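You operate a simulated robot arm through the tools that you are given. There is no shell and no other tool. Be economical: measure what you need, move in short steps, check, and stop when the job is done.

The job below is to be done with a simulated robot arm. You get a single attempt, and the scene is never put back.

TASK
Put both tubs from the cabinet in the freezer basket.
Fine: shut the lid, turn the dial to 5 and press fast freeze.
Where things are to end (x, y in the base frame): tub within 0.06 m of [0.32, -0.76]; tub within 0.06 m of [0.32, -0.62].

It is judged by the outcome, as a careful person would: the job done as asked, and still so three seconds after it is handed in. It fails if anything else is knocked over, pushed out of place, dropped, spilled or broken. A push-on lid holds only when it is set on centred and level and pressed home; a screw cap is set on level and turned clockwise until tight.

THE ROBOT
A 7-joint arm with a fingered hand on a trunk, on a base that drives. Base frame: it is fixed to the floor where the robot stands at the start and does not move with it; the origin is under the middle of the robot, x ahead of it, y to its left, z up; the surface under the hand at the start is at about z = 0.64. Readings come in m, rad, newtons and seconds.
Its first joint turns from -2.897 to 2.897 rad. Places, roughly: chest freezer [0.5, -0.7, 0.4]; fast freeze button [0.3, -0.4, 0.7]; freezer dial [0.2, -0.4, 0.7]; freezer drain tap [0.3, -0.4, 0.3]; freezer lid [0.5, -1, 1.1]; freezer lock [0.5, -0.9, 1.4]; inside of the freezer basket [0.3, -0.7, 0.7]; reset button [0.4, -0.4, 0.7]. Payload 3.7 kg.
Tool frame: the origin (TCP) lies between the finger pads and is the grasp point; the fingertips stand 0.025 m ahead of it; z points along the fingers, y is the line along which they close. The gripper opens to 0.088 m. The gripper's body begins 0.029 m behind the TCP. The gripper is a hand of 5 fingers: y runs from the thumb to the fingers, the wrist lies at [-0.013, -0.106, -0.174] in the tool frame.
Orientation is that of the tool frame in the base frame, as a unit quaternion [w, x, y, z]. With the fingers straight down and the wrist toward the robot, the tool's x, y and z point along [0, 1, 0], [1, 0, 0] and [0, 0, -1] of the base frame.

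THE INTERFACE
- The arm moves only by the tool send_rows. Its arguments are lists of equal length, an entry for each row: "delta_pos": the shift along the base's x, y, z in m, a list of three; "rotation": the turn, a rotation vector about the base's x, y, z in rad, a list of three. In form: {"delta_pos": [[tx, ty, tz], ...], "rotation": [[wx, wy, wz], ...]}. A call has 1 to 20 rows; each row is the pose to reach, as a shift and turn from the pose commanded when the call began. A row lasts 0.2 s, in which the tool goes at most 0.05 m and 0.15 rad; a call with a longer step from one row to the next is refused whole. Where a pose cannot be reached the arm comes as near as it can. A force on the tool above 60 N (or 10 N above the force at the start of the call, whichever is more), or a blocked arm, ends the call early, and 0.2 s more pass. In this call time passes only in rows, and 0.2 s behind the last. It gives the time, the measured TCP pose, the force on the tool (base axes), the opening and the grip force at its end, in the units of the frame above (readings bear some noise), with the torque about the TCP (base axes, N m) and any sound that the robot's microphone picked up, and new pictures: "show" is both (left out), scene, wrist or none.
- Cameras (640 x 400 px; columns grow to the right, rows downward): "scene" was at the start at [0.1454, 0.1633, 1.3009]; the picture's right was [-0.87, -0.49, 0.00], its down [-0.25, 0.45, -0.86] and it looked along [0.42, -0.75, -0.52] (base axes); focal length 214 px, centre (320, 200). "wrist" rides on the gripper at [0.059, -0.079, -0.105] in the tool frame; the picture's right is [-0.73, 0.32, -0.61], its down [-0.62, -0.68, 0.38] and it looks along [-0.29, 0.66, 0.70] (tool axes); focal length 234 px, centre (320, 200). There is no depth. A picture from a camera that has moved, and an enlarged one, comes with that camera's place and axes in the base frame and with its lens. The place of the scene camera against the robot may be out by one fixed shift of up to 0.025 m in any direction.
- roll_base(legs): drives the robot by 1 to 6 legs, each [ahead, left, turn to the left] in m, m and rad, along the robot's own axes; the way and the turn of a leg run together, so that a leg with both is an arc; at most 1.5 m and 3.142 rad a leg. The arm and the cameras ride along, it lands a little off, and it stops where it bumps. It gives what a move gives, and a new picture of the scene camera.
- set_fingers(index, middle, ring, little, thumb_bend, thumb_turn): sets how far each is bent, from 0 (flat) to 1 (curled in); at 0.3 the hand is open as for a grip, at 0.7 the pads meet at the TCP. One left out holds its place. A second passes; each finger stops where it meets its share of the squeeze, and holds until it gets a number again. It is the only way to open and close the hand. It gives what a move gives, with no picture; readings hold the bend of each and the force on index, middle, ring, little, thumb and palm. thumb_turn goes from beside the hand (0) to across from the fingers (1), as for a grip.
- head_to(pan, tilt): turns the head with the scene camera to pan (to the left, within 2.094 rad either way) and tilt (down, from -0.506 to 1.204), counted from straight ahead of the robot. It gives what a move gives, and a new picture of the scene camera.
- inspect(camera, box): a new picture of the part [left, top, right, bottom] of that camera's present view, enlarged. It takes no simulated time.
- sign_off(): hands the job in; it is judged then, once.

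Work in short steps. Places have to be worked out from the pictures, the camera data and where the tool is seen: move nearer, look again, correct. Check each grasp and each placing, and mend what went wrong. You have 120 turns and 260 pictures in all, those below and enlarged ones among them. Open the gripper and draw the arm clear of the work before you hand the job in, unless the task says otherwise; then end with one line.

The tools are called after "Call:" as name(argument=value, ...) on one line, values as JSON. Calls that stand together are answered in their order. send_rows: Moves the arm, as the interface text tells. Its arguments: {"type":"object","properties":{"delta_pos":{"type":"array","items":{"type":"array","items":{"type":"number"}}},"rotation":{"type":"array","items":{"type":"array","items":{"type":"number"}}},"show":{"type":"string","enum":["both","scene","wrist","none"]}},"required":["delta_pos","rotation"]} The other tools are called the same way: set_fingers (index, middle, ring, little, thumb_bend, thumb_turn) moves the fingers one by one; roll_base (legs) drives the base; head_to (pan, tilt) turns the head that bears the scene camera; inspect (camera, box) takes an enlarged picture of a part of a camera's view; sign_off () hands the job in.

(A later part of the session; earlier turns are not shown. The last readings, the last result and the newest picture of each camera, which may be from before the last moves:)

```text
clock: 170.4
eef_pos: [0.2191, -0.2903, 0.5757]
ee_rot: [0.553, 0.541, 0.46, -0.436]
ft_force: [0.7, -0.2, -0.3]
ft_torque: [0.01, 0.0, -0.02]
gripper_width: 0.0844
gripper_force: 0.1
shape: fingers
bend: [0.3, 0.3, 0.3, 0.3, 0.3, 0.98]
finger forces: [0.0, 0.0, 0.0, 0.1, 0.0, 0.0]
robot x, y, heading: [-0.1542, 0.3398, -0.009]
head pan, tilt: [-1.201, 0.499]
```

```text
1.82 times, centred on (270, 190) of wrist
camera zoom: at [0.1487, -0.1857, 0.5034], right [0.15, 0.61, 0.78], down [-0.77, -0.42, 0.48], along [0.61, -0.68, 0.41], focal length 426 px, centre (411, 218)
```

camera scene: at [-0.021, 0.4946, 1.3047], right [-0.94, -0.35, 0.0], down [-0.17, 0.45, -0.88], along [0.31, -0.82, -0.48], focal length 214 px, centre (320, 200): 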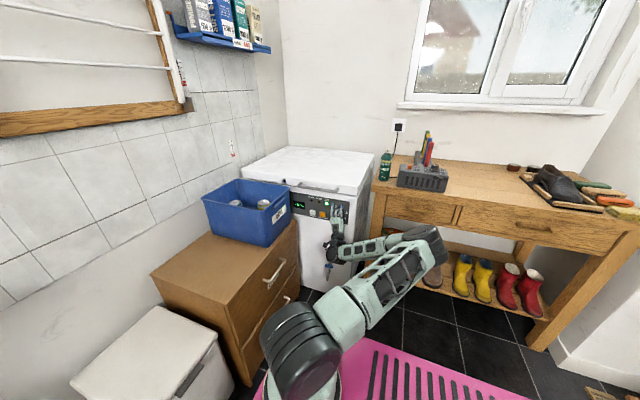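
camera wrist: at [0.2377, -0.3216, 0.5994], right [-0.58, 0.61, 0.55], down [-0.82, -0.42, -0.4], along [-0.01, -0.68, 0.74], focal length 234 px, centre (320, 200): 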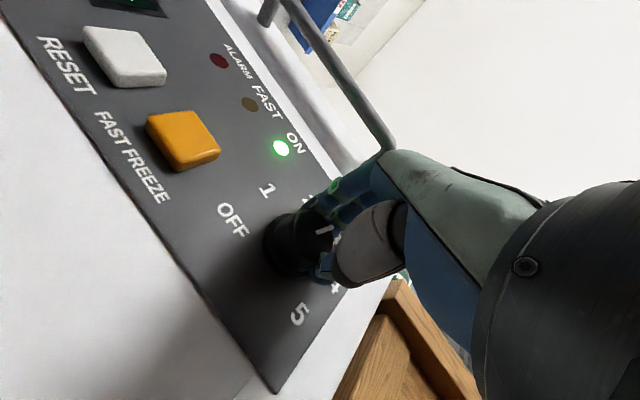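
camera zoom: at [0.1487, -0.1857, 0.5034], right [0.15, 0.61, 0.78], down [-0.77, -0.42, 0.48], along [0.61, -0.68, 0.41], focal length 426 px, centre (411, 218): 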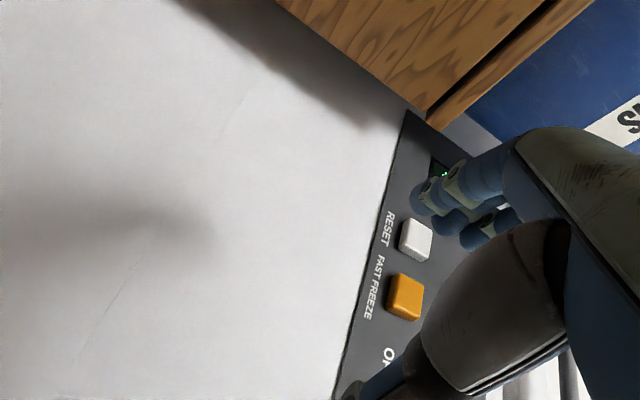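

Seen directly, the pointer is at 3 (about 70°). I regrip slightly shallower to avoid the collar and test both directions, to tell a detent from slipping.

Call:
send_rows(delta_pos=[[-0.002, 0, 0.04], [-0.004, 0, 0.08], [-0.004, 0, 0.121], [-0.004, -0.03, 0.121], [-0.004, -0.06, 0.121], [-0.004, -0.09, 0.121], [-0.004, -0.11, 0.121], [-0.004, -0.124, 0.121]], rotation=[[0, 0.12, 0], [0, 0.26, 0], [0, 0.4, 0], [0, 0.54, 0], [0, 0.6, 0], [0, 0.6, 0], [0, 0.6, 0], [0, 0.6, 0]], show="none")

Call:
set_fingers(index=1.0, middle=1.0, ring=0.15, little=0.15, thumb_bend=1.0)

Call:
inspect(camera="wrist", box=[200, 140, 420, 300])

Call:
send_rows(delta_pos=[[0, 0, 0], [0, 0, 0], [0, 0, 0], [0, 0, 0]], rotation=[[0, -0.12, 0], [0, -0.24, 0], [0, -0.36, 0], [0, -0.48, 0]], show="none")

Call:
inspect(camera="wrist", box=[200, 140, 420, 300])

```text
clock: 172.2
eef_pos: [0.2165, -0.4136, 0.6977]
ee_rot: [0.393, 0.387, 0.603, -0.576]
ft_force: [0.2, -0.5, 0.0]
ft_torque: [0.02, -0.01, 0.0]
gripper_width: 0.0844
gripper_force: 0.1
shape: fingers
bend: [0.3, 0.3, 0.3, 0.3, 0.3, 0.98]
finger forces: [0.1, 0.0, 0.0, 0.1, 0.2, 0.1]
robot x, y, heading: [-0.1587, 0.3385, -0.012]
head pan, tilt: [-1.201, 0.499]
```

```text
clock: 173.2
eef_pos: [0.217, -0.413, 0.6967]
ee_rot: [0.393, 0.387, 0.603, -0.576]
ft_force: [9.4, 1.4, -0.8]
ft_torque: [0.02, -0.02, 0.29]
gripper_width: 0.0274
gripper_force: 11.2
shape: fingers
bend: [0.54, 0.57, 0.15, 0.15, 0.62, 1.0]
finger forces: [7.0, 8.3, 0.0, 0.1, 7.3, 0.0]
robot x, y, heading: [-0.1587, 0.3385, -0.016]
head pan, tilt: [-1.201, 0.499]
```

```text
2.50 times, centred on (310, 220) of wrist
camera zoom: at [0.1177, -0.3102, 0.6765], right [0.56, 0.61, 0.56], down [-0.37, -0.42, 0.83], along [0.74, -0.67, -0.01], focal length 585 px, centre (345, 150)
```

zoom: 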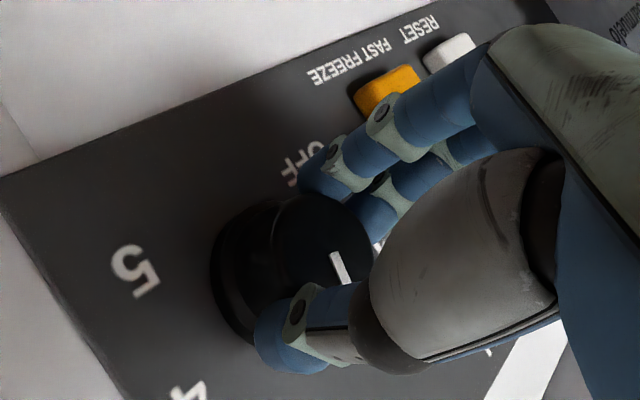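

```text
clock: 174.2
eef_pos: [0.2159, -0.4135, 0.6956]
ee_rot: [0.525, 0.513, 0.493, -0.467]
ft_force: [7.8, 0.6, -10.5]
ft_torque: [0.21, 0.33, 0.25]
gripper_width: 0.0268
gripper_force: 12.2
shape: fingers
bend: [0.54, 0.56, 0.15, 0.15, 0.63, 1.0]
finger forces: [11.2, 6.6, 0.0, 0.1, 6.8, 0.0]
robot x, y, heading: [-0.1563, 0.3349, -0.008]
head pan, tilt: [-1.201, 0.499]
```

```text
2.50 times, centred on (310, 220) of wrist
camera zoom: at [0.1373, -0.3102, 0.6323], right [0.24, 0.61, 0.76], down [-0.71, -0.42, 0.56], along [0.66, -0.68, 0.33], focal length 585 px, centre (345, 150)
```

zoom: 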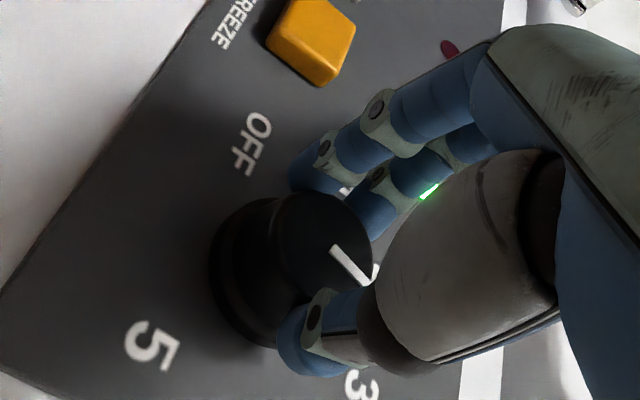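

There's 0.33 N·m of torque and almost no movement clockwise. I test counter-clockwise to see whether the dial moves freely that way.

Call:
send_rows(delta_pos=[[0, 0, 0], [0, 0, 0], [0, 0, 0], [0, 0, 0], [0, 0, 0], [0, 0, 0]], rotation=[[0, 0.13, 0], [0, 0.26, 0], [0, 0.39, 0], [0, 0.52, 0], [0, 0.65, 0], [0, 0.78, 0]], show="none")

Call:
inspect(camera="wrist", box=[200, 140, 420, 300])

```text
clock: 175.6
eef_pos: [0.2175, -0.4145, 0.6972]
ee_rot: [0.298, 0.295, 0.656, -0.627]
ft_force: [12.4, 5.6, 2.4]
ft_torque: [-0.02, -0.04, 0.32]
gripper_width: 0.027
gripper_force: 12.6
shape: fingers
bend: [0.55, 0.56, 0.15, 0.15, 0.62, 1.0]
finger forces: [7.1, 11.2, 0.1, 0.0, 8.3, 0.0]
robot x, y, heading: [-0.1544, 0.3427, -0.009]
head pan, tilt: [-1.201, 0.499]
```

```text
2.50 times, centred on (310, 220) of wrist
camera zoom: at [0.1158, -0.3103, 0.7073], right [0.7, 0.61, 0.37], down [-0.11, -0.42, 0.9], along [0.7, -0.67, -0.23], focal length 585 px, centre (345, 150)
```

zoom: 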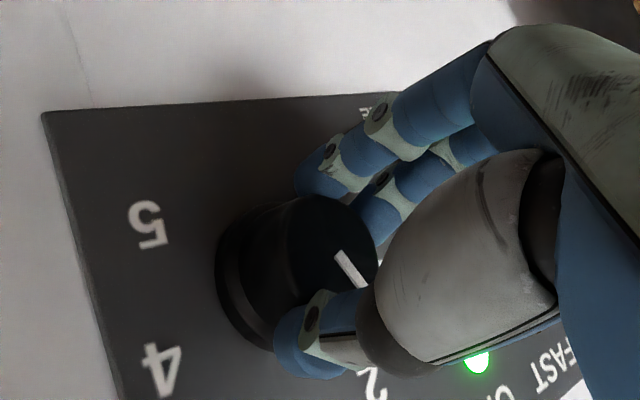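

Counter-clockwise it moved freely, back to about 111°. I release here and see where it settles, which will show whether there are detents.

Call:
set_fingers(index=0.3, middle=0.3, thumb_bend=0.3)

Call:
inspect(camera="wrist", box=[200, 140, 420, 300])

```text
clock: 176.6
eef_pos: [0.216, -0.4137, 0.6973]
ee_rot: [0.297, 0.297, 0.656, -0.628]
ft_force: [-0.1, -0.2, -0.7]
ft_torque: [0.0, -0.01, -0.03]
gripper_width: 0.0843
gripper_force: 0.0
shape: fingers
bend: [0.3, 0.3, 0.15, 0.15, 0.3, 0.98]
finger forces: [0.0, 0.1, 0.1, 0.0, 0.1, 0.1]
robot x, y, heading: [-0.1581, 0.3376, -0.011]
head pan, tilt: [-1.201, 0.499]
```

```text
2.50 times, centred on (310, 220) of wrist
camera zoom: at [0.115, -0.3106, 0.7069], right [0.7, 0.61, 0.37], down [-0.11, -0.42, 0.9], along [0.7, -0.68, -0.23], focal length 585 px, centre (345, 150)
```

zoom: 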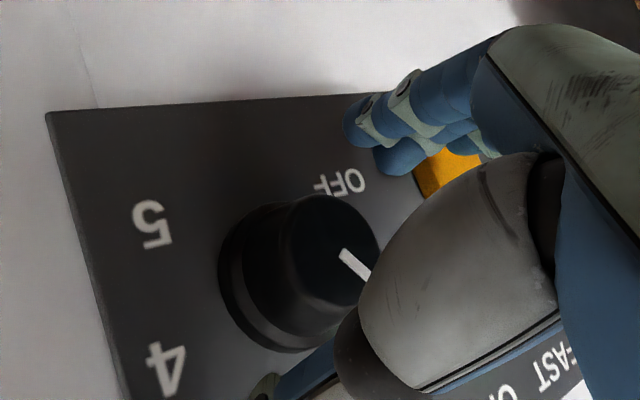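

It settled at 2 (about 120°), so the dial has detents and my pinch is too weak going clockwise. The thumb is rigid when fully opened, so instead I'll press the thumb pad against the knob with arm force and roll around it. I back out and set that hand shape.

Call:
send_rows(delta_pos=[[0, 0.03, 0], [0, 0.06, 0]], rotation=[[0, 0, 0], [0, 0, 0]], show="none")

Call:
set_fingers(index=1.0, middle=1.0, ring=1.0, little=1.0, thumb_bend=0.0, thumb_turn=1.0)

Call:
send_rows(delta_pos=[[0.023, 0, -0.0195], [0.023, -0.025, -0.0195], [0.023, -0.046, -0.0195]], rotation=[[0, 0, 0], [0, 0, 0], [0, 0, 0]], show="wrist")

```text
clock: 177.2
eef_pos: [0.2168, -0.3541, 0.6954]
ee_rot: [0.298, 0.297, 0.655, -0.627]
ft_force: [0.5, -0.4, -0.6]
ft_torque: [0.02, 0.0, 0.02]
gripper_width: 0.0843
gripper_force: 0.0
shape: fingers
bend: [0.3, 0.3, 0.15, 0.15, 0.3, 0.98]
finger forces: [0.1, 0.0, 0.1, 0.0, 0.0, 0.0]
robot x, y, heading: [-0.1554, 0.3405, -0.011]
head pan, tilt: [-1.201, 0.499]
```

```text
clock: 178.2
eef_pos: [0.2157, -0.3543, 0.6939]
ee_rot: [0.297, 0.298, 0.655, -0.627]
ft_force: [0.1, -0.6, 0.1]
ft_torque: [0.05, 0.02, -0.01]
gripper_width: 0.0596
gripper_force: 0.0
shape: fingers
bend: [1.0, 1.0, 1.0, 1.0, 0.0, 0.95]
finger forces: [0.0, 0.0, 0.1, 0.0, 0.1, 0.0]
robot x, y, heading: [-0.1599, 0.3363, -0.01]
head pan, tilt: [-1.201, 0.499]
```

```text
clock: 179.0
eef_pos: [0.2392, -0.3995, 0.6774]
ee_rot: [0.299, 0.296, 0.655, -0.628]
ft_force: [-0.4, 0.2, 0.2]
ft_torque: [0.01, 0.01, -0.01]
gripper_width: 0.0596
gripper_force: 0.0
shape: fingers
bend: [1.0, 1.0, 1.0, 1.0, 0.0, 0.95]
finger forces: [0.0, 0.1, 0.1, 0.0, 0.0, 0.1]
robot x, y, heading: [-0.1549, 0.3388, -0.011]
head pan, tilt: [-1.201, 0.499]
camera wrist: at [0.1374, -0.2955, 0.6856], right [0.7, 0.61, 0.37], down [-0.11, -0.42, 0.9], along [0.7, -0.68, -0.23], focal length 234 px, centre (320, 200)
```

wrist: 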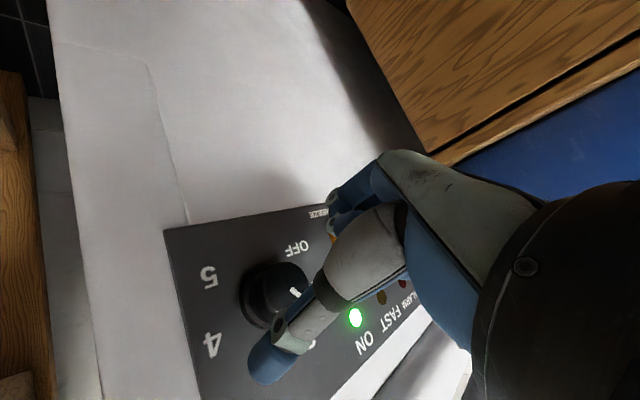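

The thumb stands just beside the knob on the upper right. I press it in along the closing line in small steps.

Call:
send_rows(delta_pos=[[0.003, 0, -0.0026], [0.0061, 0, -0.0052], [0.0092, 0, -0.0078]], rotation=[[0, 0, 0], [0, 0, 0], [0, 0, 0]], show="none")

```text
clock: 179.8
eef_pos: [0.2468, -0.3992, 0.6682]
ee_rot: [0.298, 0.297, 0.655, -0.628]
ft_force: [-0.3, 0.1, -0.1]
ft_torque: [0.0, 0.01, 0.01]
gripper_width: 0.0597
gripper_force: 0.0
shape: fingers
bend: [1.0, 1.0, 1.0, 1.0, 0.0, 0.95]
finger forces: [0.0, 0.0, 0.0, 0.0, 0.0, 0.0]
robot x, y, heading: [-0.1602, 0.3378, -0.01]
head pan, tilt: [-1.201, 0.499]
```

No contact yet, so I continue a few more millimetres.

Call:
send_rows(delta_pos=[[0.003, 0, -0.0026], [0.0061, 0, -0.0052]], rotation=[[0, 0, 0], [0, 0, 0]], show="wrist")

```text
clock: 180.4
eef_pos: [0.2532, -0.398, 0.6634]
ee_rot: [0.298, 0.297, 0.655, -0.628]
ft_force: [0.6, 0.1, 0.8]
ft_torque: [0.02, -0.01, -0.02]
gripper_width: 0.0595
gripper_force: 0.0
shape: fingers
bend: [1.0, 1.0, 1.0, 1.0, 0.0, 0.95]
finger forces: [0.1, 0.0, 0.0, 0.0, 0.1, 0.0]
robot x, y, heading: [-0.1552, 0.3379, -0.017]
head pan, tilt: [-1.201, 0.499]
camera wrist: at [0.1525, -0.2948, 0.6737], right [0.7, 0.61, 0.37], down [-0.11, -0.42, 0.9], along [0.7, -0.68, -0.23], focal length 234 px, centre (320, 200)
```

wrist: 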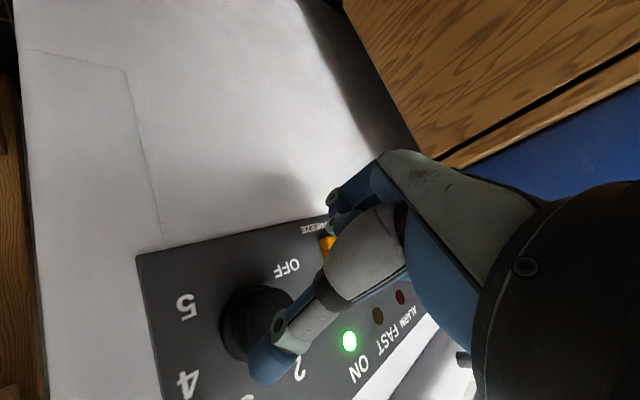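

Still no contact: the thumb may be passing in front of the knob face. I back off 14 mm, go deeper toward the panel until I feel it, then press again.

Call:
send_rows(delta_pos=[[-0.0107, 0, 0.0091], [-0.0107, -0.008, 0.0091], [-0.0107, -0.014, 0.0091], [-0.0107, -0.02, 0.0091], [-0.0107, -0.026, 0.0091]], rotation=[[0, 0, 0], [0, 0, 0], [0, 0, 0], [0, 0, 0], [0, 0, 0]], show="none")

```text
clock: 181.6
eef_pos: [0.244, -0.4265, 0.6725]
ee_rot: [0.297, 0.297, 0.655, -0.628]
ft_force: [0.5, -0.7, 0.2]
ft_torque: [0.03, 0.0, -0.02]
gripper_width: 0.0592
gripper_force: 0.0
shape: fingers
bend: [1.0, 1.0, 1.0, 1.0, 0.0, 0.95]
finger forces: [0.0, 0.0, 0.0, 0.0, 0.0, 0.1]
robot x, y, heading: [-0.1598, 0.3366, -0.012]
head pan, tilt: [-1.201, 0.499]
```

The thumb has depth now. I press in along the closing line again.

Call:
send_rows(delta_pos=[[0.003, 0, -0.0026], [0.0061, 0, -0.0052], [0.0092, 0, -0.0078], [0.0122, 0, -0.0104]], rotation=[[0, 0, 0], [0, 0, 0], [0, 0, 0], [0, 0, 0]], show="wrist")

```text
clock: 182.6
eef_pos: [0.2546, -0.4252, 0.6627]
ee_rot: [0.296, 0.298, 0.655, -0.628]
ft_force: [-10.6, 1.1, 1.1]
ft_torque: [0.0, -0.26, -0.12]
gripper_width: 0.0607
gripper_force: 4.2
shape: fingers
bend: [1.0, 1.0, 1.0, 1.0, 0.0, 0.91]
finger forces: [0.0, 0.0, 0.0, 0.0, 9.0, 0.0]
robot x, y, heading: [-0.156, 0.3412, -0.009]
head pan, tilt: [-1.201, 0.499]
camera wrist: at [0.1535, -0.3219, 0.6717], right [0.71, 0.61, 0.37], down [-0.11, -0.42, 0.9], along [0.7, -0.68, -0.23], focal length 234 px, centre (320, 200)
```

wrist: 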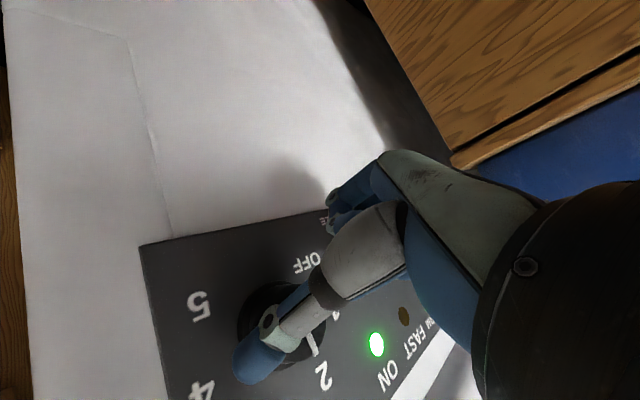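

The thumb is too compliant sideways for this. A better idea is to lay the straight fingers (rigid at their open limit) flat on top of the knob, press down, and sweep toward -x so the knob rolls clockwise. I back off and reorient for that.

Call:
send_rows(delta_pos=[[-0.005, 0.03, 0.005], [-0.005, 0.065, 0.02], [-0.005, 0.1, 0.03], [-0.005, 0.1, 0.04], [0, 0.1, 0.05], [0, 0.1, 0.06], [0, 0.1, 0.07], [0, 0.1, 0.07], [0, 0.1, 0.07], [0, 0.1, 0.07], [0, 0.1, 0.07], [0, 0.1, 0.07], [0.005, 0.1, 0.07], [0.01, 0.1, 0.07], [0.015, 0.1, 0.07], [0.015, 0.1, 0.07], [0.015, 0.1, 0.07]], rotation=[[0, 0, 0], [0, -0.13, 0], [0, -0.27, 0], [0, -0.41, 0], [0, -0.55, 0], [0, -0.69, 0], [0, -0.83, 0], [0, -0.97, 0], [0, -1.11, 0], [0, -1.25, 0], [0, -1.39, 0], [0, -1.53, 0], [0, -1.67, 0], [0, -1.81, 0], [0, -1.95, 0], [0, -2.09, 0], [0, -2.22, 0]], show="none")

Call:
set_fingers(index=0.0, middle=0.0, ring=0.0, little=0.0, thumb_bend=0.0, thumb_turn=0.0)

Call:
send_rows(delta_pos=[[0, 0, 0], [0, 0, 0], [0, 0, 0], [0, 0, 0], [0, 0, 0]], rotation=[[0.13, 0, 0], [0.26, 0, 0], [0.39, 0, 0], [0.52, 0, 0], [0.6, 0, 0]], show="both")

Call:
inspect(camera="scene", box=[270, 160, 400, 260])

```text
clock: 186.2
eef_pos: [0.271, -0.325, 0.7327]
ee_rot: [0.72, 0.694, 0.023, -0.013]
ft_force: [0.6, -1.1, 0.3]
ft_torque: [-0.02, 0.0, 0.0]
gripper_width: 0.0597
gripper_force: 0.0
shape: fingers
bend: [1.0, 1.0, 1.0, 1.0, 0.0, 0.95]
finger forces: [0.0, 0.0, 0.1, 0.1, 0.1, 0.0]
robot x, y, heading: [-0.1533, 0.336, -0.009]
head pan, tilt: [-1.201, 0.499]
```

```text
clock: 187.2
eef_pos: [0.2705, -0.3256, 0.7324]
ee_rot: [0.72, 0.694, 0.024, -0.014]
ft_force: [-0.1, -0.1, -0.2]
ft_torque: [0.02, 0.04, -0.01]
gripper_width: 0.1394
gripper_force: 0.0
shape: fingers
bend: [0.0, 0.0, 0.0, 0.0, 0.0, 0.0]
finger forces: [0.0, 0.0, 0.0, 0.0, 0.0, 0.0]
robot x, y, heading: [-0.161, 0.3372, -0.01]
head pan, tilt: [-1.201, 0.499]
```

```text
clock: 188.4
eef_pos: [0.2697, -0.326, 0.7335]
ee_rot: [0.481, 0.876, 0.026, -0.006]
ft_force: [-0.4, -0.3, -0.4]
ft_torque: [0.02, 0.0, 0.01]
gripper_width: 0.1392
gripper_force: 0.1
shape: fingers
bend: [0.0, 0.0, 0.0, 0.0, 0.0, 0.0]
finger forces: [0.0, 0.0, 0.0, 0.0, 0.0, 0.0]
robot x, y, heading: [-0.1585, 0.3373, -0.008]
head pan, tilt: [-1.201, 0.499]
camera scene: at [-0.0208, 0.4947, 1.3047], right [-0.94, -0.35, 0.0], down [-0.17, 0.45, -0.88], along [0.31, -0.82, -0.48], focal length 214 px, centre (320, 200)
camera wrist: at [0.323, -0.1919, 0.7209], right [-0.72, 0.31, 0.62], down [-0.65, 0.02, -0.76], along [-0.24, -0.95, 0.19], focal length 234 px, centre (320, 200)
```

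scene: 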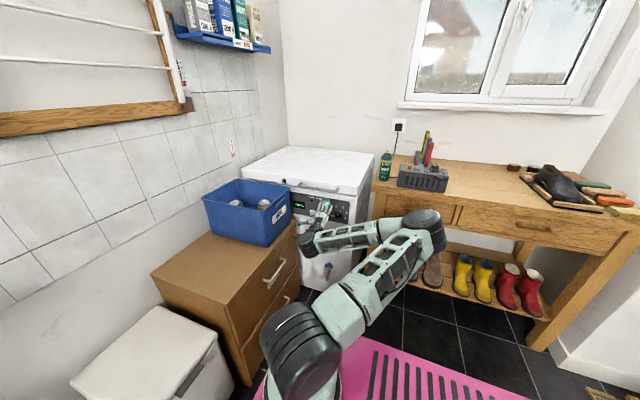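
wrist: 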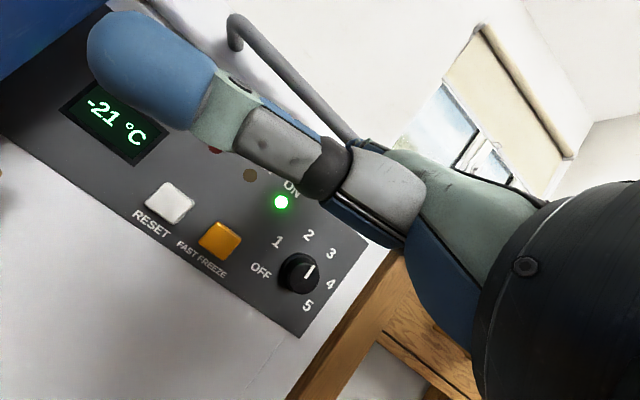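

```text
4.00 times, centred on (335, 210) of scene
camera zoom: at [-0.0208, 0.4947, 1.3047], right [-0.94, -0.35, 0.0], down [-0.17, 0.45, -0.88], along [0.31, -0.82, -0.48], focal length 858 px, centre (260, 160)
```

zoom: 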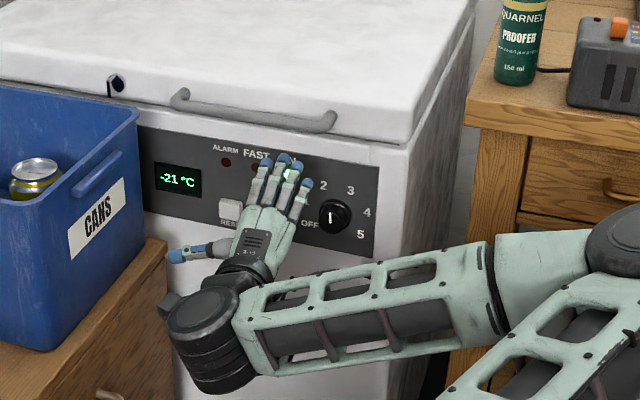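

The dial pointer now reads about 90–95°, so the thumb push did move it and it's friction rather than detents. I set the fingers above the knob and advance until the tips nearly reach the panel.

Call:
send_rows(delta_pos=[[0, -0.01, -0.01], [0, -0.02, -0.015], [0, -0.03, -0.015], [0, -0.038, -0.015], [0, -0.046, -0.015], [0, -0.054, -0.015], [0, -0.062, -0.015], [0, -0.07, -0.015]], rotation=[[0, 0, 0], [0, 0, 0], [0, 0, 0], [0, 0, 0], [0, 0, 0], [0, 0, 0], [0, 0, 0], [0, 0, 0]], show="wrist")

Call:
inspect(camera="scene", box=[290, 170, 370, 230])

```text
clock: 190.2
eef_pos: [0.2708, -0.3955, 0.7186]
ee_rot: [0.482, 0.876, 0.027, -0.006]
ft_force: [-0.1, 0.3, 0.2]
ft_torque: [0.0, -0.03, 0.02]
gripper_width: 0.1395
gripper_force: 0.1
shape: fingers
bend: [0.0, 0.0, 0.0, 0.0, 0.0, 0.0]
finger forces: [0.1, 0.0, 0.1, 0.0, 0.0, 0.0]
robot x, y, heading: [-0.162, 0.3377, -0.009]
head pan, tilt: [-1.201, 0.499]
camera wrist: at [0.3228, -0.2618, 0.7058], right [-0.72, 0.31, 0.62], down [-0.65, 0.01, -0.76], along [-0.24, -0.95, 0.19], focal length 234 px, centre (320, 200)
```

wrist: 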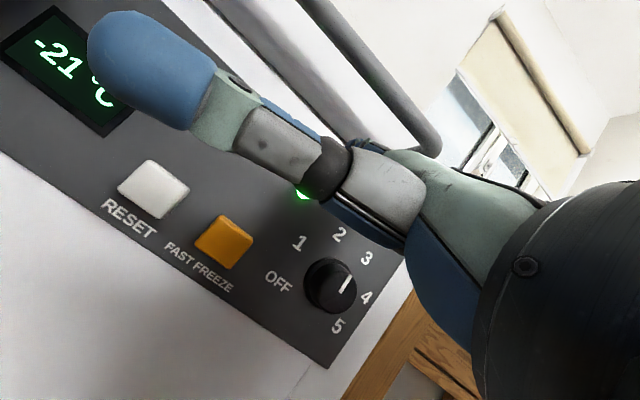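

```text
6.67 times, centred on (330, 200) of scene
camera zoom: at [-0.0208, 0.4947, 1.3047], right [-0.94, -0.35, 0.0], down [-0.17, 0.45, -0.88], along [0.31, -0.82, -0.48], focal length 1430 px, centre (253, 200)
```

zoom: 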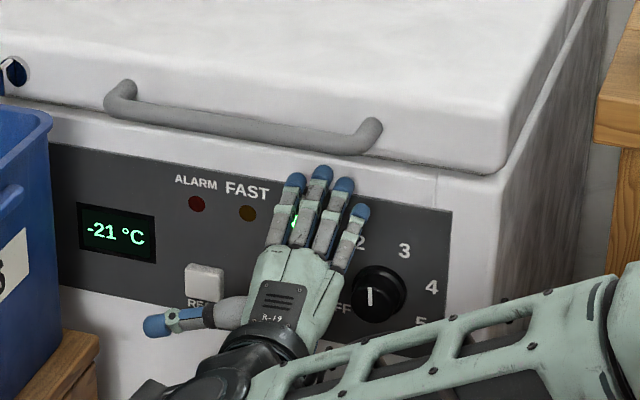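

The little fingertip is at about (0.235, z 0.77), roughly 5 cm above the TCP line. I advance to touch the panel, then retreat slightly, to set the depth.

Call:
send_rows(delta_pos=[[-0.007, -0.006, 0], [-0.014, -0.012, 0], [-0.02, -0.018, 0], [-0.02, -0.024, 0], [-0.02, -0.03, 0], [-0.02, -0.036, 0]], rotation=[[0, 0, 0], [0, 0, 0], [0, 0, 0], [0, 0, 0], [0, 0, 0], [0, 0, 0]], show="none")

```text
clock: 191.2
eef_pos: [0.2536, -0.4105, 0.7124]
ee_rot: [0.479, 0.877, 0.031, -0.004]
ft_force: [0.3, 24.2, -5.7]
ft_torque: [-1.71, -0.02, -0.02]
gripper_width: 0.1394
gripper_force: 12.7
shape: fingers
bend: [0.0, 0.0, 0.0, 0.0, 0.0, 0.0]
finger forces: [0.0, 24.6, 0.2, 0.0, 0.1, 0.1]
robot x, y, heading: [-0.1561, 0.3368, -0.012]
head pan, tilt: [-1.201, 0.499]
stopped in row 4: the force on the tool passed its limit at 71 N (the readings are from after the stop); the commanded pose is now the measured one
```

The middle fingertip touches the panel at TCP y≈-0.409. I back off 5 mm, line the ring finger over the knob, and descend until it presses.

Call:
send_rows(delta_pos=[[-0.008, 0.006, 0.003], [-0.019, 0.006, -0.005], [-0.019, 0.006, -0.015], [-0.019, 0.006, -0.022], [-0.019, 0.006, -0.028], [-0.019, 0.006, -0.033], [-0.019, 0.006, -0.037]], rotation=[[0, 0, 0], [0, 0, 0], [0, 0, 0], [0, 0, 0], [0, 0, 0], [0, 0, 0], [0, 0, 0]], show="none")

Call:
inspect(camera="scene", box=[290, 170, 370, 230])

```text
clock: 192.8
eef_pos: [0.2327, -0.4064, 0.6775]
ee_rot: [0.479, 0.877, 0.03, -0.005]
ft_force: [-0.1, 1.3, 0.4]
ft_torque: [-0.11, 0.02, 0.01]
gripper_width: 0.1392
gripper_force: 0.1
shape: fingers
bend: [0.0, 0.0, 0.0, 0.0, 0.0, 0.0]
finger forces: [0.0, 1.2, 0.0, 0.0, 0.0, 0.1]
robot x, y, heading: [-0.1565, 0.3402, -0.012]
head pan, tilt: [-1.201, 0.499]
```

```text
6.67 times, centred on (330, 200) of scene
camera zoom: at [-0.0209, 0.4956, 1.3047], right [-0.94, -0.35, 0.0], down [-0.17, 0.45, -0.88], along [0.31, -0.82, -0.48], focal length 1430 px, centre (253, 200)
```

zoom: 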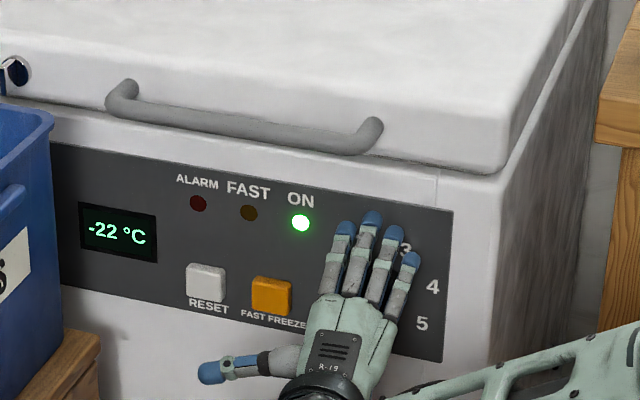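

Fingers are about 2–3 cm above the knob still. I shift 12 mm to +x so the ring is over the knob and keep descending until a firm contact.

Call:
send_rows(delta_pos=[[0.012, 0.002, -0.004], [0.012, 0.002, -0.009], [0.012, 0.002, -0.013], [0.012, 0.002, -0.017], [0.012, 0.002, -0.021]], rotation=[[0, 0, 0], [0, 0, 0], [0, 0, 0], [0, 0, 0], [0, 0, 0]], show="none")

```text
clock: 194.0
eef_pos: [0.2462, -0.4062, 0.6552]
ee_rot: [0.48, 0.877, 0.03, -0.004]
ft_force: [-0.1, 1.0, 0.1]
ft_torque: [-0.04, 0.02, 0.02]
gripper_width: 0.1395
gripper_force: 0.8
shape: fingers
bend: [0.0, 0.0, 0.0, 0.0, 0.0, 0.0]
finger forces: [0.0, 0.4, 0.1, 0.0, 0.0, 0.0]
robot x, y, heading: [-0.1543, 0.3456, -0.012]
head pan, tilt: [-1.201, 0.499]
```

Call:
send_rows(delta_pos=[[0, 0, -0.004], [0, 0, -0.008], [0, 0, -0.012], [0, 0, -0.016], [0, 0, -0.02], [0, 0, -0.024]], rotation=[[0, 0, 0], [0, 0, 0], [0, 0, 0], [0, 0, 0], [0, 0, 0], [0, 0, 0]], show="none")

Call:
inspect(camera="scene", box=[290, 170, 370, 230])

```text
clock: 195.4
eef_pos: [0.2451, -0.4066, 0.6321]
ee_rot: [0.48, 0.877, 0.03, -0.004]
ft_force: [-2.6, 2.6, 15.5]
ft_torque: [-0.52, 0.24, -0.1]
gripper_width: 0.1391
gripper_force: 6.6
shape: fingers
bend: [0.0, 0.0, 0.0, 0.0, 0.0, 0.0]
finger forces: [0.0, 2.2, 8.6, 3.0, 0.1, 0.0]
robot x, y, heading: [-0.1554, 0.3401, -0.01]
head pan, tilt: [-1.201, 0.499]
```

```text
6.67 times, centred on (330, 200) of scene
camera zoom: at [-0.0212, 0.4961, 1.3047], right [-0.94, -0.35, 0.0], down [-0.17, 0.45, -0.88], along [0.31, -0.82, -0.48], focal length 1430 px, centre (253, 200)
```

zoom: 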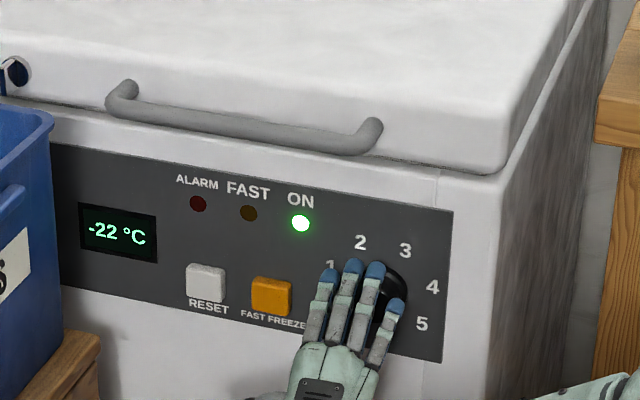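

Contact: 15 N up, with ring and little on the knob. I press a few millimetres more and sweep toward -x to roll it clockwise.

Call:
send_rows(delta_pos=[[0, 0, -0.004], [-0.006, 0, -0.006], [-0.012, 0, -0.006], [-0.018, 0, -0.006], [-0.024, 0, -0.006], [-0.03, 0, -0.006], [-0.036, 0, -0.006]], rotation=[[0, 0, 0], [0, 0, 0], [0, 0, 0], [0, 0, 0], [0, 0, 0], [0, 0, 0], [0, 0, 0]], show="none")

Call:
inspect(camera="wrist", box=[200, 180, 440, 340])

```text
clock: 197.0
eef_pos: [0.211, -0.4042, 0.6261]
ee_rot: [0.478, 0.878, 0.031, -0.004]
ft_force: [18.5, 9.7, 3.1]
ft_torque: [-0.93, 1.35, 0.63]
gripper_width: 0.1278
gripper_force: 10.5
shape: fingers
bend: [0.0, 0.0, 0.0, 0.0, 0.0, 0.0]
finger forces: [9.1, 11.3, 0.0, 0.1, 0.0, 0.0]
robot x, y, heading: [-0.1551, 0.3406, -0.014]
head pan, tilt: [-1.201, 0.499]
```

```text
2.50 times, centred on (320, 260) of wrist
camera zoom: at [0.2618, -0.2703, 0.6138], right [-0.72, 0.3, 0.63], down [-0.65, 0.02, -0.76], along [-0.24, -0.95, 0.19], focal length 585 px, centre (320, 50)
```

zoom: 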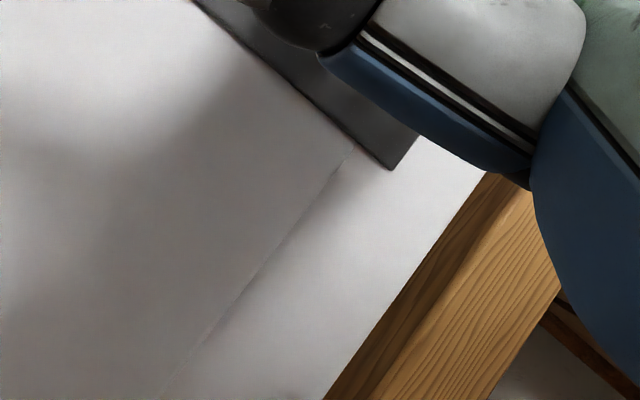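

I check the result from the head camera.

Call:
send_rows(delta_pos=[[0.0, 0.0, 0.03], [0.0, 0.02, 0.06], [0.03, 0.05, 0.06], [0.06, 0.07, 0.03]], rotation=[[0, 0, 0], [0, 0, 0], [0, 0, 0], [0, 0, 0]], show="none")

Call:
inspect(camera="scene", box=[310, 190, 360, 225])

```text
clock: 198.0
eef_pos: [0.2691, -0.3341, 0.658]
ee_rot: [0.479, 0.877, 0.029, -0.005]
ft_force: [1.0, -0.7, -0.7]
ft_torque: [0.01, 0.0, 0.01]
gripper_width: 0.1392
gripper_force: 0.0
shape: fingers
bend: [0.0, 0.0, 0.0, 0.0, 0.0, 0.0]
finger forces: [0.0, 0.0, 0.0, 0.0, 0.1, 0.1]
robot x, y, heading: [-0.1582, 0.3382, -0.016]
head pan, tilt: [-1.201, 0.499]
```

```text
11.43 times, centred on (335, 208) of scene
camera zoom: at [-0.0209, 0.4955, 1.3047], right [-0.94, -0.35, 0.0], down [-0.17, 0.45, -0.88], along [0.31, -0.82, -0.48], focal length 2451 px, centre (149, 114)
```

zoom: 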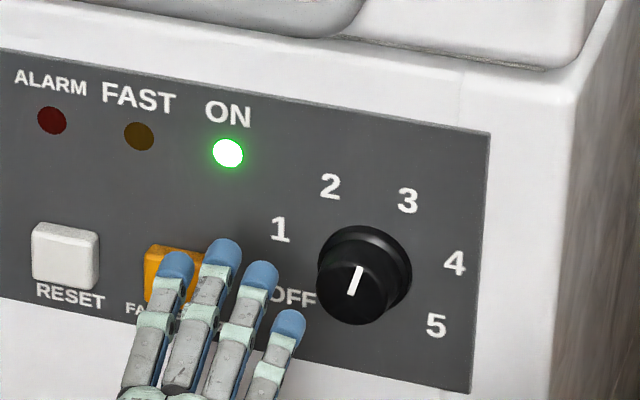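

The pointer is back at the same 70° spot with no give, so that's a hard stop in this direction. Before deciding, I check the other direction: I regrip with the pinch, which holds well counter-clockwise, and see how far it travels.

Call:
set_fingers(index=0.3, middle=0.3, ring=0.15, little=0.15, thumb_bend=0.3, thumb_turn=1.0)

Call:
send_rows(delta_pos=[[-0.01, 0, 0.01], [-0.02, 0, 0.02], [-0.03, 0, 0.03], [-0.04, 0, 0.039], [-0.053, 0, 0.039], [-0.053, -0.03, 0.039], [-0.053, -0.06, 0.039], [-0.053, -0.082, 0.039]], rotation=[[-0.13, 0, 0], [-0.26, 0, 0], [-0.39, 0, 0], [-0.52, 0, 0], [-0.6, 0, 0], [-0.6, 0, 0], [-0.6, 0, 0], [-0.6, 0, 0]], show="none")

Call:
set_fingers(index=1.0, middle=1.0, thumb_bend=1.0)

Call:
send_rows(delta_pos=[[0, 0, 0], [0, 0, 0], [0, 0, 0], [0, 0, 0], [0, 0, 0], [0, 0, 0], [0, 0, 0], [0, 0, 0], [0, 0, 0], [0, 0, 0], [0, 0, 0], [0, 0, 0], [0, 0, 0], [0, 0, 0], [0, 0, 0]], rotation=[[0, 0.14, 0], [0, 0.28, 0], [0, 0.42, 0], [0, 0.56, 0], [0, 0.7, 0], [0, 0.84, 0], [0, 0.98, 0], [0, 1.12, 0], [0, 1.26, 0], [0, 1.4, 0], [0, 1.54, 0], [0, 1.68, 0], [0, 1.82, 0], [0, 1.96, 0], [0, 2.1, 0]], show="none")

Call:
inspect(camera="wrist", box=[200, 140, 420, 300])

```text
clock: 199.0
eef_pos: [0.2699, -0.3344, 0.6577]
ee_rot: [0.479, 0.877, 0.03, -0.005]
ft_force: [0.1, 0.9, -0.1]
ft_torque: [0.0, 0.0, 0.03]
gripper_width: 0.0854
gripper_force: 0.2
shape: fingers
bend: [0.3, 0.3, 0.15, 0.15, 0.3, 0.97]
finger forces: [0.0, 0.0, 0.0, 0.0, 0.0, 0.0]
robot x, y, heading: [-0.1558, 0.3422, -0.014]
head pan, tilt: [-1.201, 0.499]
```

```text
clock: 200.8
eef_pos: [0.2177, -0.4169, 0.6939]
ee_rot: [0.717, 0.696, 0.028, -0.011]
ft_force: [0.0, 0.2, -0.4]
ft_torque: [-0.02, -0.01, -0.01]
gripper_width: 0.0852
gripper_force: 0.0
shape: fingers
bend: [0.3, 0.3, 0.15, 0.15, 0.3, 0.97]
finger forces: [0.0, 0.1, 0.0, 0.0, 0.0, 0.0]
robot x, y, heading: [-0.1589, 0.3421, -0.009]
head pan, tilt: [-1.201, 0.499]
```

```text
clock: 201.8
eef_pos: [0.2174, -0.4179, 0.6943]
ee_rot: [0.718, 0.696, 0.027, -0.013]
ft_force: [-2.8, 0.1, 8.8]
ft_torque: [-0.23, -0.04, -0.07]
gripper_width: 0.0291
gripper_force: 11.1
shape: fingers
bend: [0.56, 0.59, 0.15, 0.15, 0.58, 1.0]
finger forces: [7.6, 8.2, 0.0, 0.0, 7.8, 0.1]
robot x, y, heading: [-0.1546, 0.3369, -0.011]
head pan, tilt: [-1.201, 0.499]
```

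```text
clock: 205.0
eef_pos: [0.2168, -0.4171, 0.6936]
ee_rot: [0.332, 0.335, 0.637, -0.61]
ft_force: [17.0, 5.0, 2.9]
ft_torque: [-0.04, 0.02, 0.48]
gripper_width: 0.0282
gripper_force: 13.8
shape: fingers
bend: [0.55, 0.55, 0.15, 0.15, 0.6, 1.0]
finger forces: [5.8, 13.5, 0.0, 0.0, 7.7, 0.1]
robot x, y, heading: [-0.1559, 0.3431, -0.01]
head pan, tilt: [-1.201, 0.499]
```

```text
2.50 times, centred on (310, 220) of wrist
camera zoom: at [0.1159, -0.3127, 0.693], right [0.66, 0.6, 0.45], down [-0.21, -0.42, 0.88], along [0.72, -0.68, -0.15], focal length 585 px, centre (345, 150)
```

zoom: 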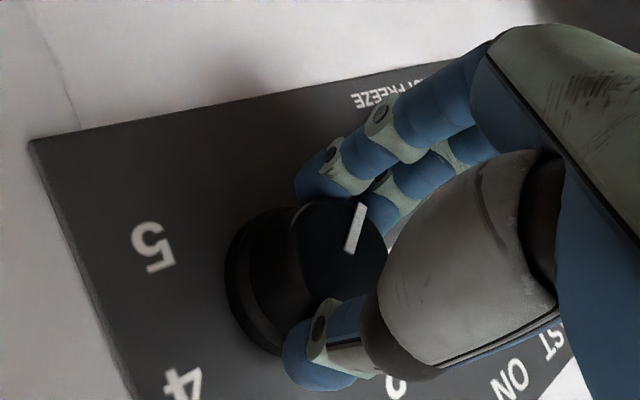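

Counter-clockwise it went easily to OFF (about 216°). I nudge further counter-clockwise to see if there's a stop at OFF.

Call:
send_rows(delta_pos=[[0, 0, 0], [0, 0, 0], [0, 0, 0], [0, 0, 0]], rotation=[[0, 0.13, 0], [0, 0.26, 0], [0, 0.39, 0], [0, 0.5, 0]], show="none")

Call:
inspect(camera="wrist", box=[200, 140, 420, 300])

```text
clock: 206.0
eef_pos: [0.2083, -0.4139, 0.6966]
ee_rot: [0.169, 0.179, 0.699, -0.672]
ft_force: [1.8, -0.2, -15.0]
ft_torque: [0.37, 0.21, 0.01]
gripper_width: 0.0146
gripper_force: 10.5
shape: fingers
bend: [0.6, 0.53, 0.15, 0.15, 0.66, 1.0]
finger forces: [4.9, 12.9, 0.0, 0.0, 2.7, 0.0]
out of reach, approached as far as the arm can: row 4
robot x, y, heading: [-0.1557, 0.341, -0.01]
head pan, tilt: [-1.201, 0.499]
```

```text
2.50 times, centred on (310, 220) of wrist
camera zoom: at [0.118, -0.3106, 0.7421], right [0.79, 0.6, 0.09], down [0.22, -0.42, 0.88], along [0.57, -0.68, -0.47], focal length 585 px, centre (345, 150)
```

zoom: 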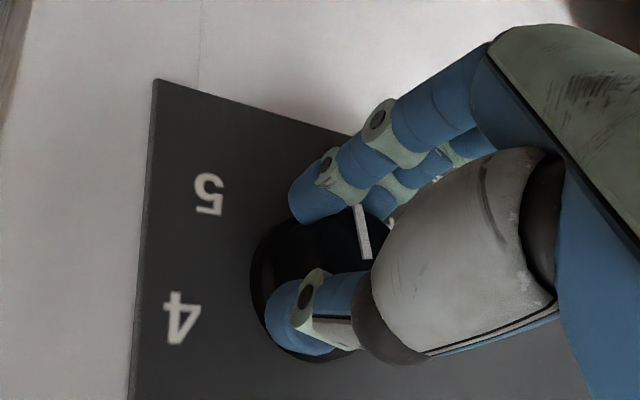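

It passed OFF freely and now points straight down (about 270°). So 5 (about 328°) is reachable by continuing counter-clockwise another ~55°. I rewind the hand clockwise, regrip and turn.

Call:
set_fingers(index=0.3, middle=0.3, thumb_bend=0.3)

Call:
send_rows(delta_pos=[[0, 0.025, 0], [0.002, 0.045, 0], [0.005, 0.045, 0], [0.008, 0.045, 0], [0.008, 0.045, 0], [0.008, 0.045, 0], [0.008, 0.045, 0], [0.008, 0.045, 0], [0.008, 0.045, 0], [0.008, 0.045, 0], [0.008, 0.03, 0], [0.008, 0.01, 0], [0.008, -0.002, 0]], rotation=[[0, 0, 0], [0, -0.13, 0], [0, -0.27, 0], [0, -0.41, 0], [0, -0.55, 0], [0, -0.69, 0], [0, -0.83, 0], [0, -0.97, 0], [0, -1.11, 0], [0, -1.25, 0], [0, -1.39, 0], [0, -1.5, 0], [0, -1.6, 0]], show="none")

Call:
inspect(camera="wrist", box=[200, 140, 420, 300])

```text
clock: 207.0
eef_pos: [0.2118, -0.414, 0.6991]
ee_rot: [0.174, 0.176, 0.698, -0.672]
ft_force: [-0.2, -0.1, 0.4]
ft_torque: [-0.01, -0.02, 0.02]
gripper_width: 0.0847
gripper_force: 0.1
shape: fingers
bend: [0.3, 0.3, 0.15, 0.15, 0.3, 0.98]
finger forces: [0.0, 0.0, 0.0, 0.0, 0.1, 0.1]
robot x, y, heading: [-0.158, 0.3396, -0.011]
head pan, tilt: [-1.201, 0.499]
```

```text
clock: 209.8
eef_pos: [0.218, -0.4158, 0.6978]
ee_rot: [0.616, 0.605, 0.366, -0.345]
ft_force: [0.0, 0.3, -0.2]
ft_torque: [-0.01, -0.05, 0.02]
gripper_width: 0.0846
gripper_force: 0.0
shape: fingers
bend: [0.3, 0.3, 0.15, 0.15, 0.3, 0.98]
finger forces: [0.1, 0.0, 0.0, 0.0, 0.0, 0.0]
robot x, y, heading: [-0.1534, 0.3373, -0.008]
head pan, tilt: [-1.201, 0.499]
```

```text
2.50 times, centred on (310, 220) of wrist
camera zoom: at [0.1741, -0.3114, 0.609], right [-0.1, 0.6, 0.79], down [-0.89, -0.42, 0.21], along [0.45, -0.68, 0.57], focal length 585 px, centre (345, 150)
```

zoom: 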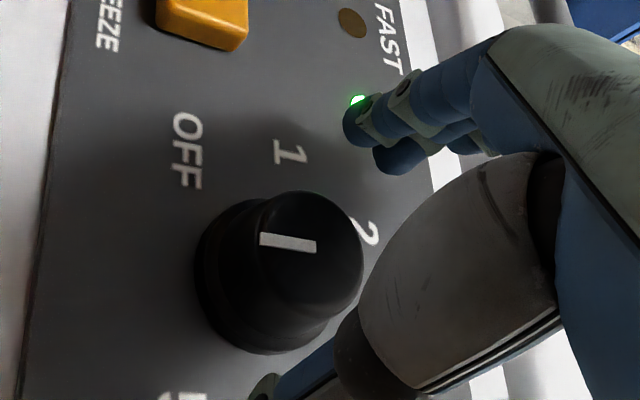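

Confirmed pointing straight down at 270°. I grip and turn counter-clockwise about 1.0 rad.

Call:
set_fingers(index=1.0, middle=1.0, thumb_bend=1.0)

Call:
send_rows(delta_pos=[[0, 0, 0], [0, 0, 0], [0, 0, 0], [0, 0, 0], [0, 0, 0], [0, 0, 0], [0, 0, 0]], rotation=[[0, 0.14, 0], [0, 0.28, 0], [0, 0.42, 0], [0, 0.56, 0], [0, 0.7, 0], [0, 0.84, 0], [0, 0.98, 0]], show="none")

Call:
inspect(camera="wrist", box=[200, 140, 420, 300])

```text
clock: 210.8
eef_pos: [0.219, -0.415, 0.6991]
ee_rot: [0.617, 0.605, 0.368, -0.344]
ft_force: [5.1, 0.3, 7.7]
ft_torque: [-0.17, -0.05, 0.13]
gripper_width: 0.0286
gripper_force: 12.0
shape: fingers
bend: [0.56, 0.61, 0.15, 0.15, 0.58, 1.0]
finger forces: [7.8, 7.8, 0.0, 0.0, 7.4, 0.0]
robot x, y, heading: [-0.1555, 0.3396, -0.009]
head pan, tilt: [-1.201, 0.499]
```

```text
clock: 212.4
eef_pos: [0.22, -0.4147, 0.6996]
ee_rot: [0.371, 0.37, 0.615, -0.59]
ft_force: [20.2, 1.5, 7.5]
ft_torque: [-0.16, -0.29, 0.53]
gripper_width: 0.0284
gripper_force: 14.9
shape: fingers
bend: [0.53, 0.59, 0.15, 0.15, 0.61, 1.0]
finger forces: [9.7, 14.3, 0.1, 0.0, 5.5, 0.0]
robot x, y, heading: [-0.1574, 0.3377, -0.012]
head pan, tilt: [-1.201, 0.499]
```

```text
2.50 times, centred on (310, 220) of wrist
camera zoom: at [0.1198, -0.3111, 0.6862], right [0.6, 0.6, 0.52], down [-0.32, -0.42, 0.85], along [0.73, -0.68, -0.06], focal length 585 px, centre (345, 150)
```

zoom: 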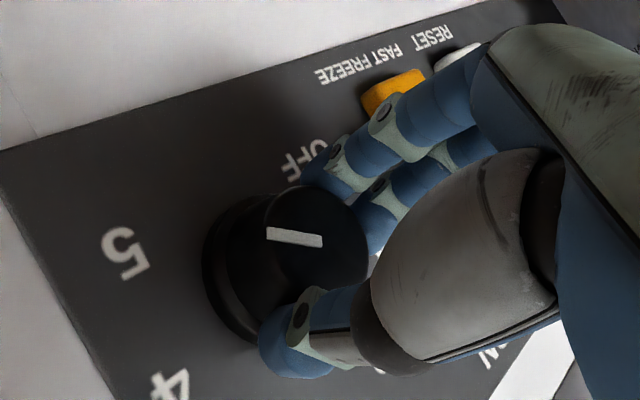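

The pointer now reads about 327°, which is exactly 5, with the dial resisting there. I release, back off and verify from the head camera.

Call:
set_fingers(index=0.3, middle=0.3, thumb_bend=0.3)

Call:
send_rows(delta_pos=[[0, 0.03, 0], [0, 0.07, -0.01], [0.02, 0.11, -0.04], [0.04, 0.12, -0.08], [0.06, 0.12, -0.1]], rotation=[[0, 0, 0], [0, -0.1, 0], [0, -0.2, 0], [0, -0.3, 0], [0, -0.4, 0]], show="none")

Call:
inspect(camera="scene", box=[310, 190, 360, 225])

```text
clock: 213.4
eef_pos: [0.2169, -0.4143, 0.6992]
ee_rot: [0.37, 0.372, 0.615, -0.589]
ft_force: [0.1, -0.9, 0.1]
ft_torque: [-0.01, 0.01, -0.01]
gripper_width: 0.0845
gripper_force: 0.0
shape: fingers
bend: [0.3, 0.3, 0.15, 0.15, 0.3, 0.98]
finger forces: [0.0, 0.0, 0.0, 0.0, 0.0, 0.1]
robot x, y, heading: [-0.1559, 0.3405, -0.009]
head pan, tilt: [-1.201, 0.499]
```

```text
refused: row 3 steps farther than a row can; nothing moved
```

```text
11.43 times, centred on (335, 208) of scene
camera zoom: at [-0.0209, 0.4956, 1.3047], right [-0.94, -0.35, 0.0], down [-0.17, 0.45, -0.88], along [0.31, -0.82, -0.48], focal length 2451 px, centre (149, 114)
```

zoom: 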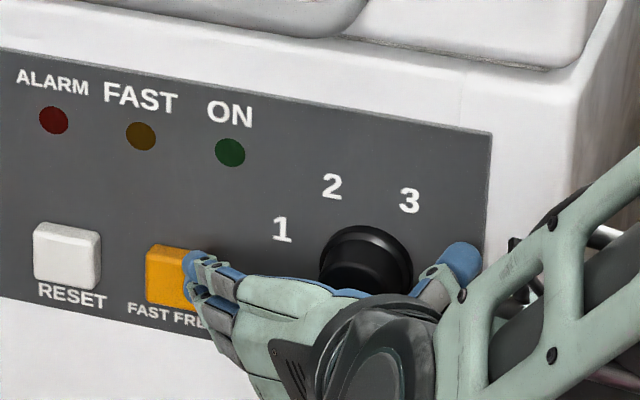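

The ON lamp went dark, so I need a clear view of the whole panel. I retract with smaller steps.

Call:
send_rows(delta_pos=[[0, 0.03, 0], [0, 0.065, -0.01], [0.01, 0.09, -0.04], [0.02, 0.1, -0.08], [0.03, 0.1, -0.12]], rotation=[[0, 0, 0], [0, -0.1, 0], [0, -0.2, 0], [0, -0.3, 0], [0, -0.4, 0]], show="none")

Call:
inspect(camera="scene", box=[290, 180, 370, 240])

```text
clock: 214.6
eef_pos: [0.249, -0.3154, 0.5811]
ee_rot: [0.485, 0.481, 0.528, -0.504]
ft_force: [-0.3, -0.4, 0.4]
ft_torque: [0.0, -0.01, -0.04]
gripper_width: 0.0841
gripper_force: 0.0
shape: fingers
bend: [0.3, 0.3, 0.15, 0.15, 0.3, 0.98]
finger forces: [0.0, 0.1, 0.0, 0.0, 0.0, 0.0]
robot x, y, heading: [-0.1568, 0.3393, -0.01]
head pan, tilt: [-1.201, 0.499]
```

```text
6.67 times, centred on (330, 210) of scene
camera zoom: at [-0.0209, 0.4956, 1.3047], right [-0.94, -0.35, 0.0], down [-0.17, 0.45, -0.88], along [0.31, -0.82, -0.48], focal length 1430 px, centre (253, 133)
```

zoom: 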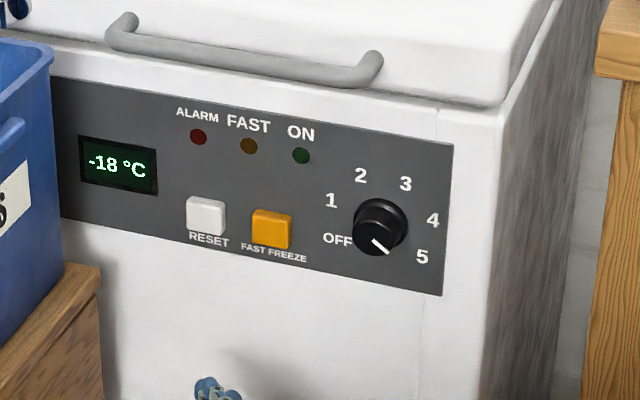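

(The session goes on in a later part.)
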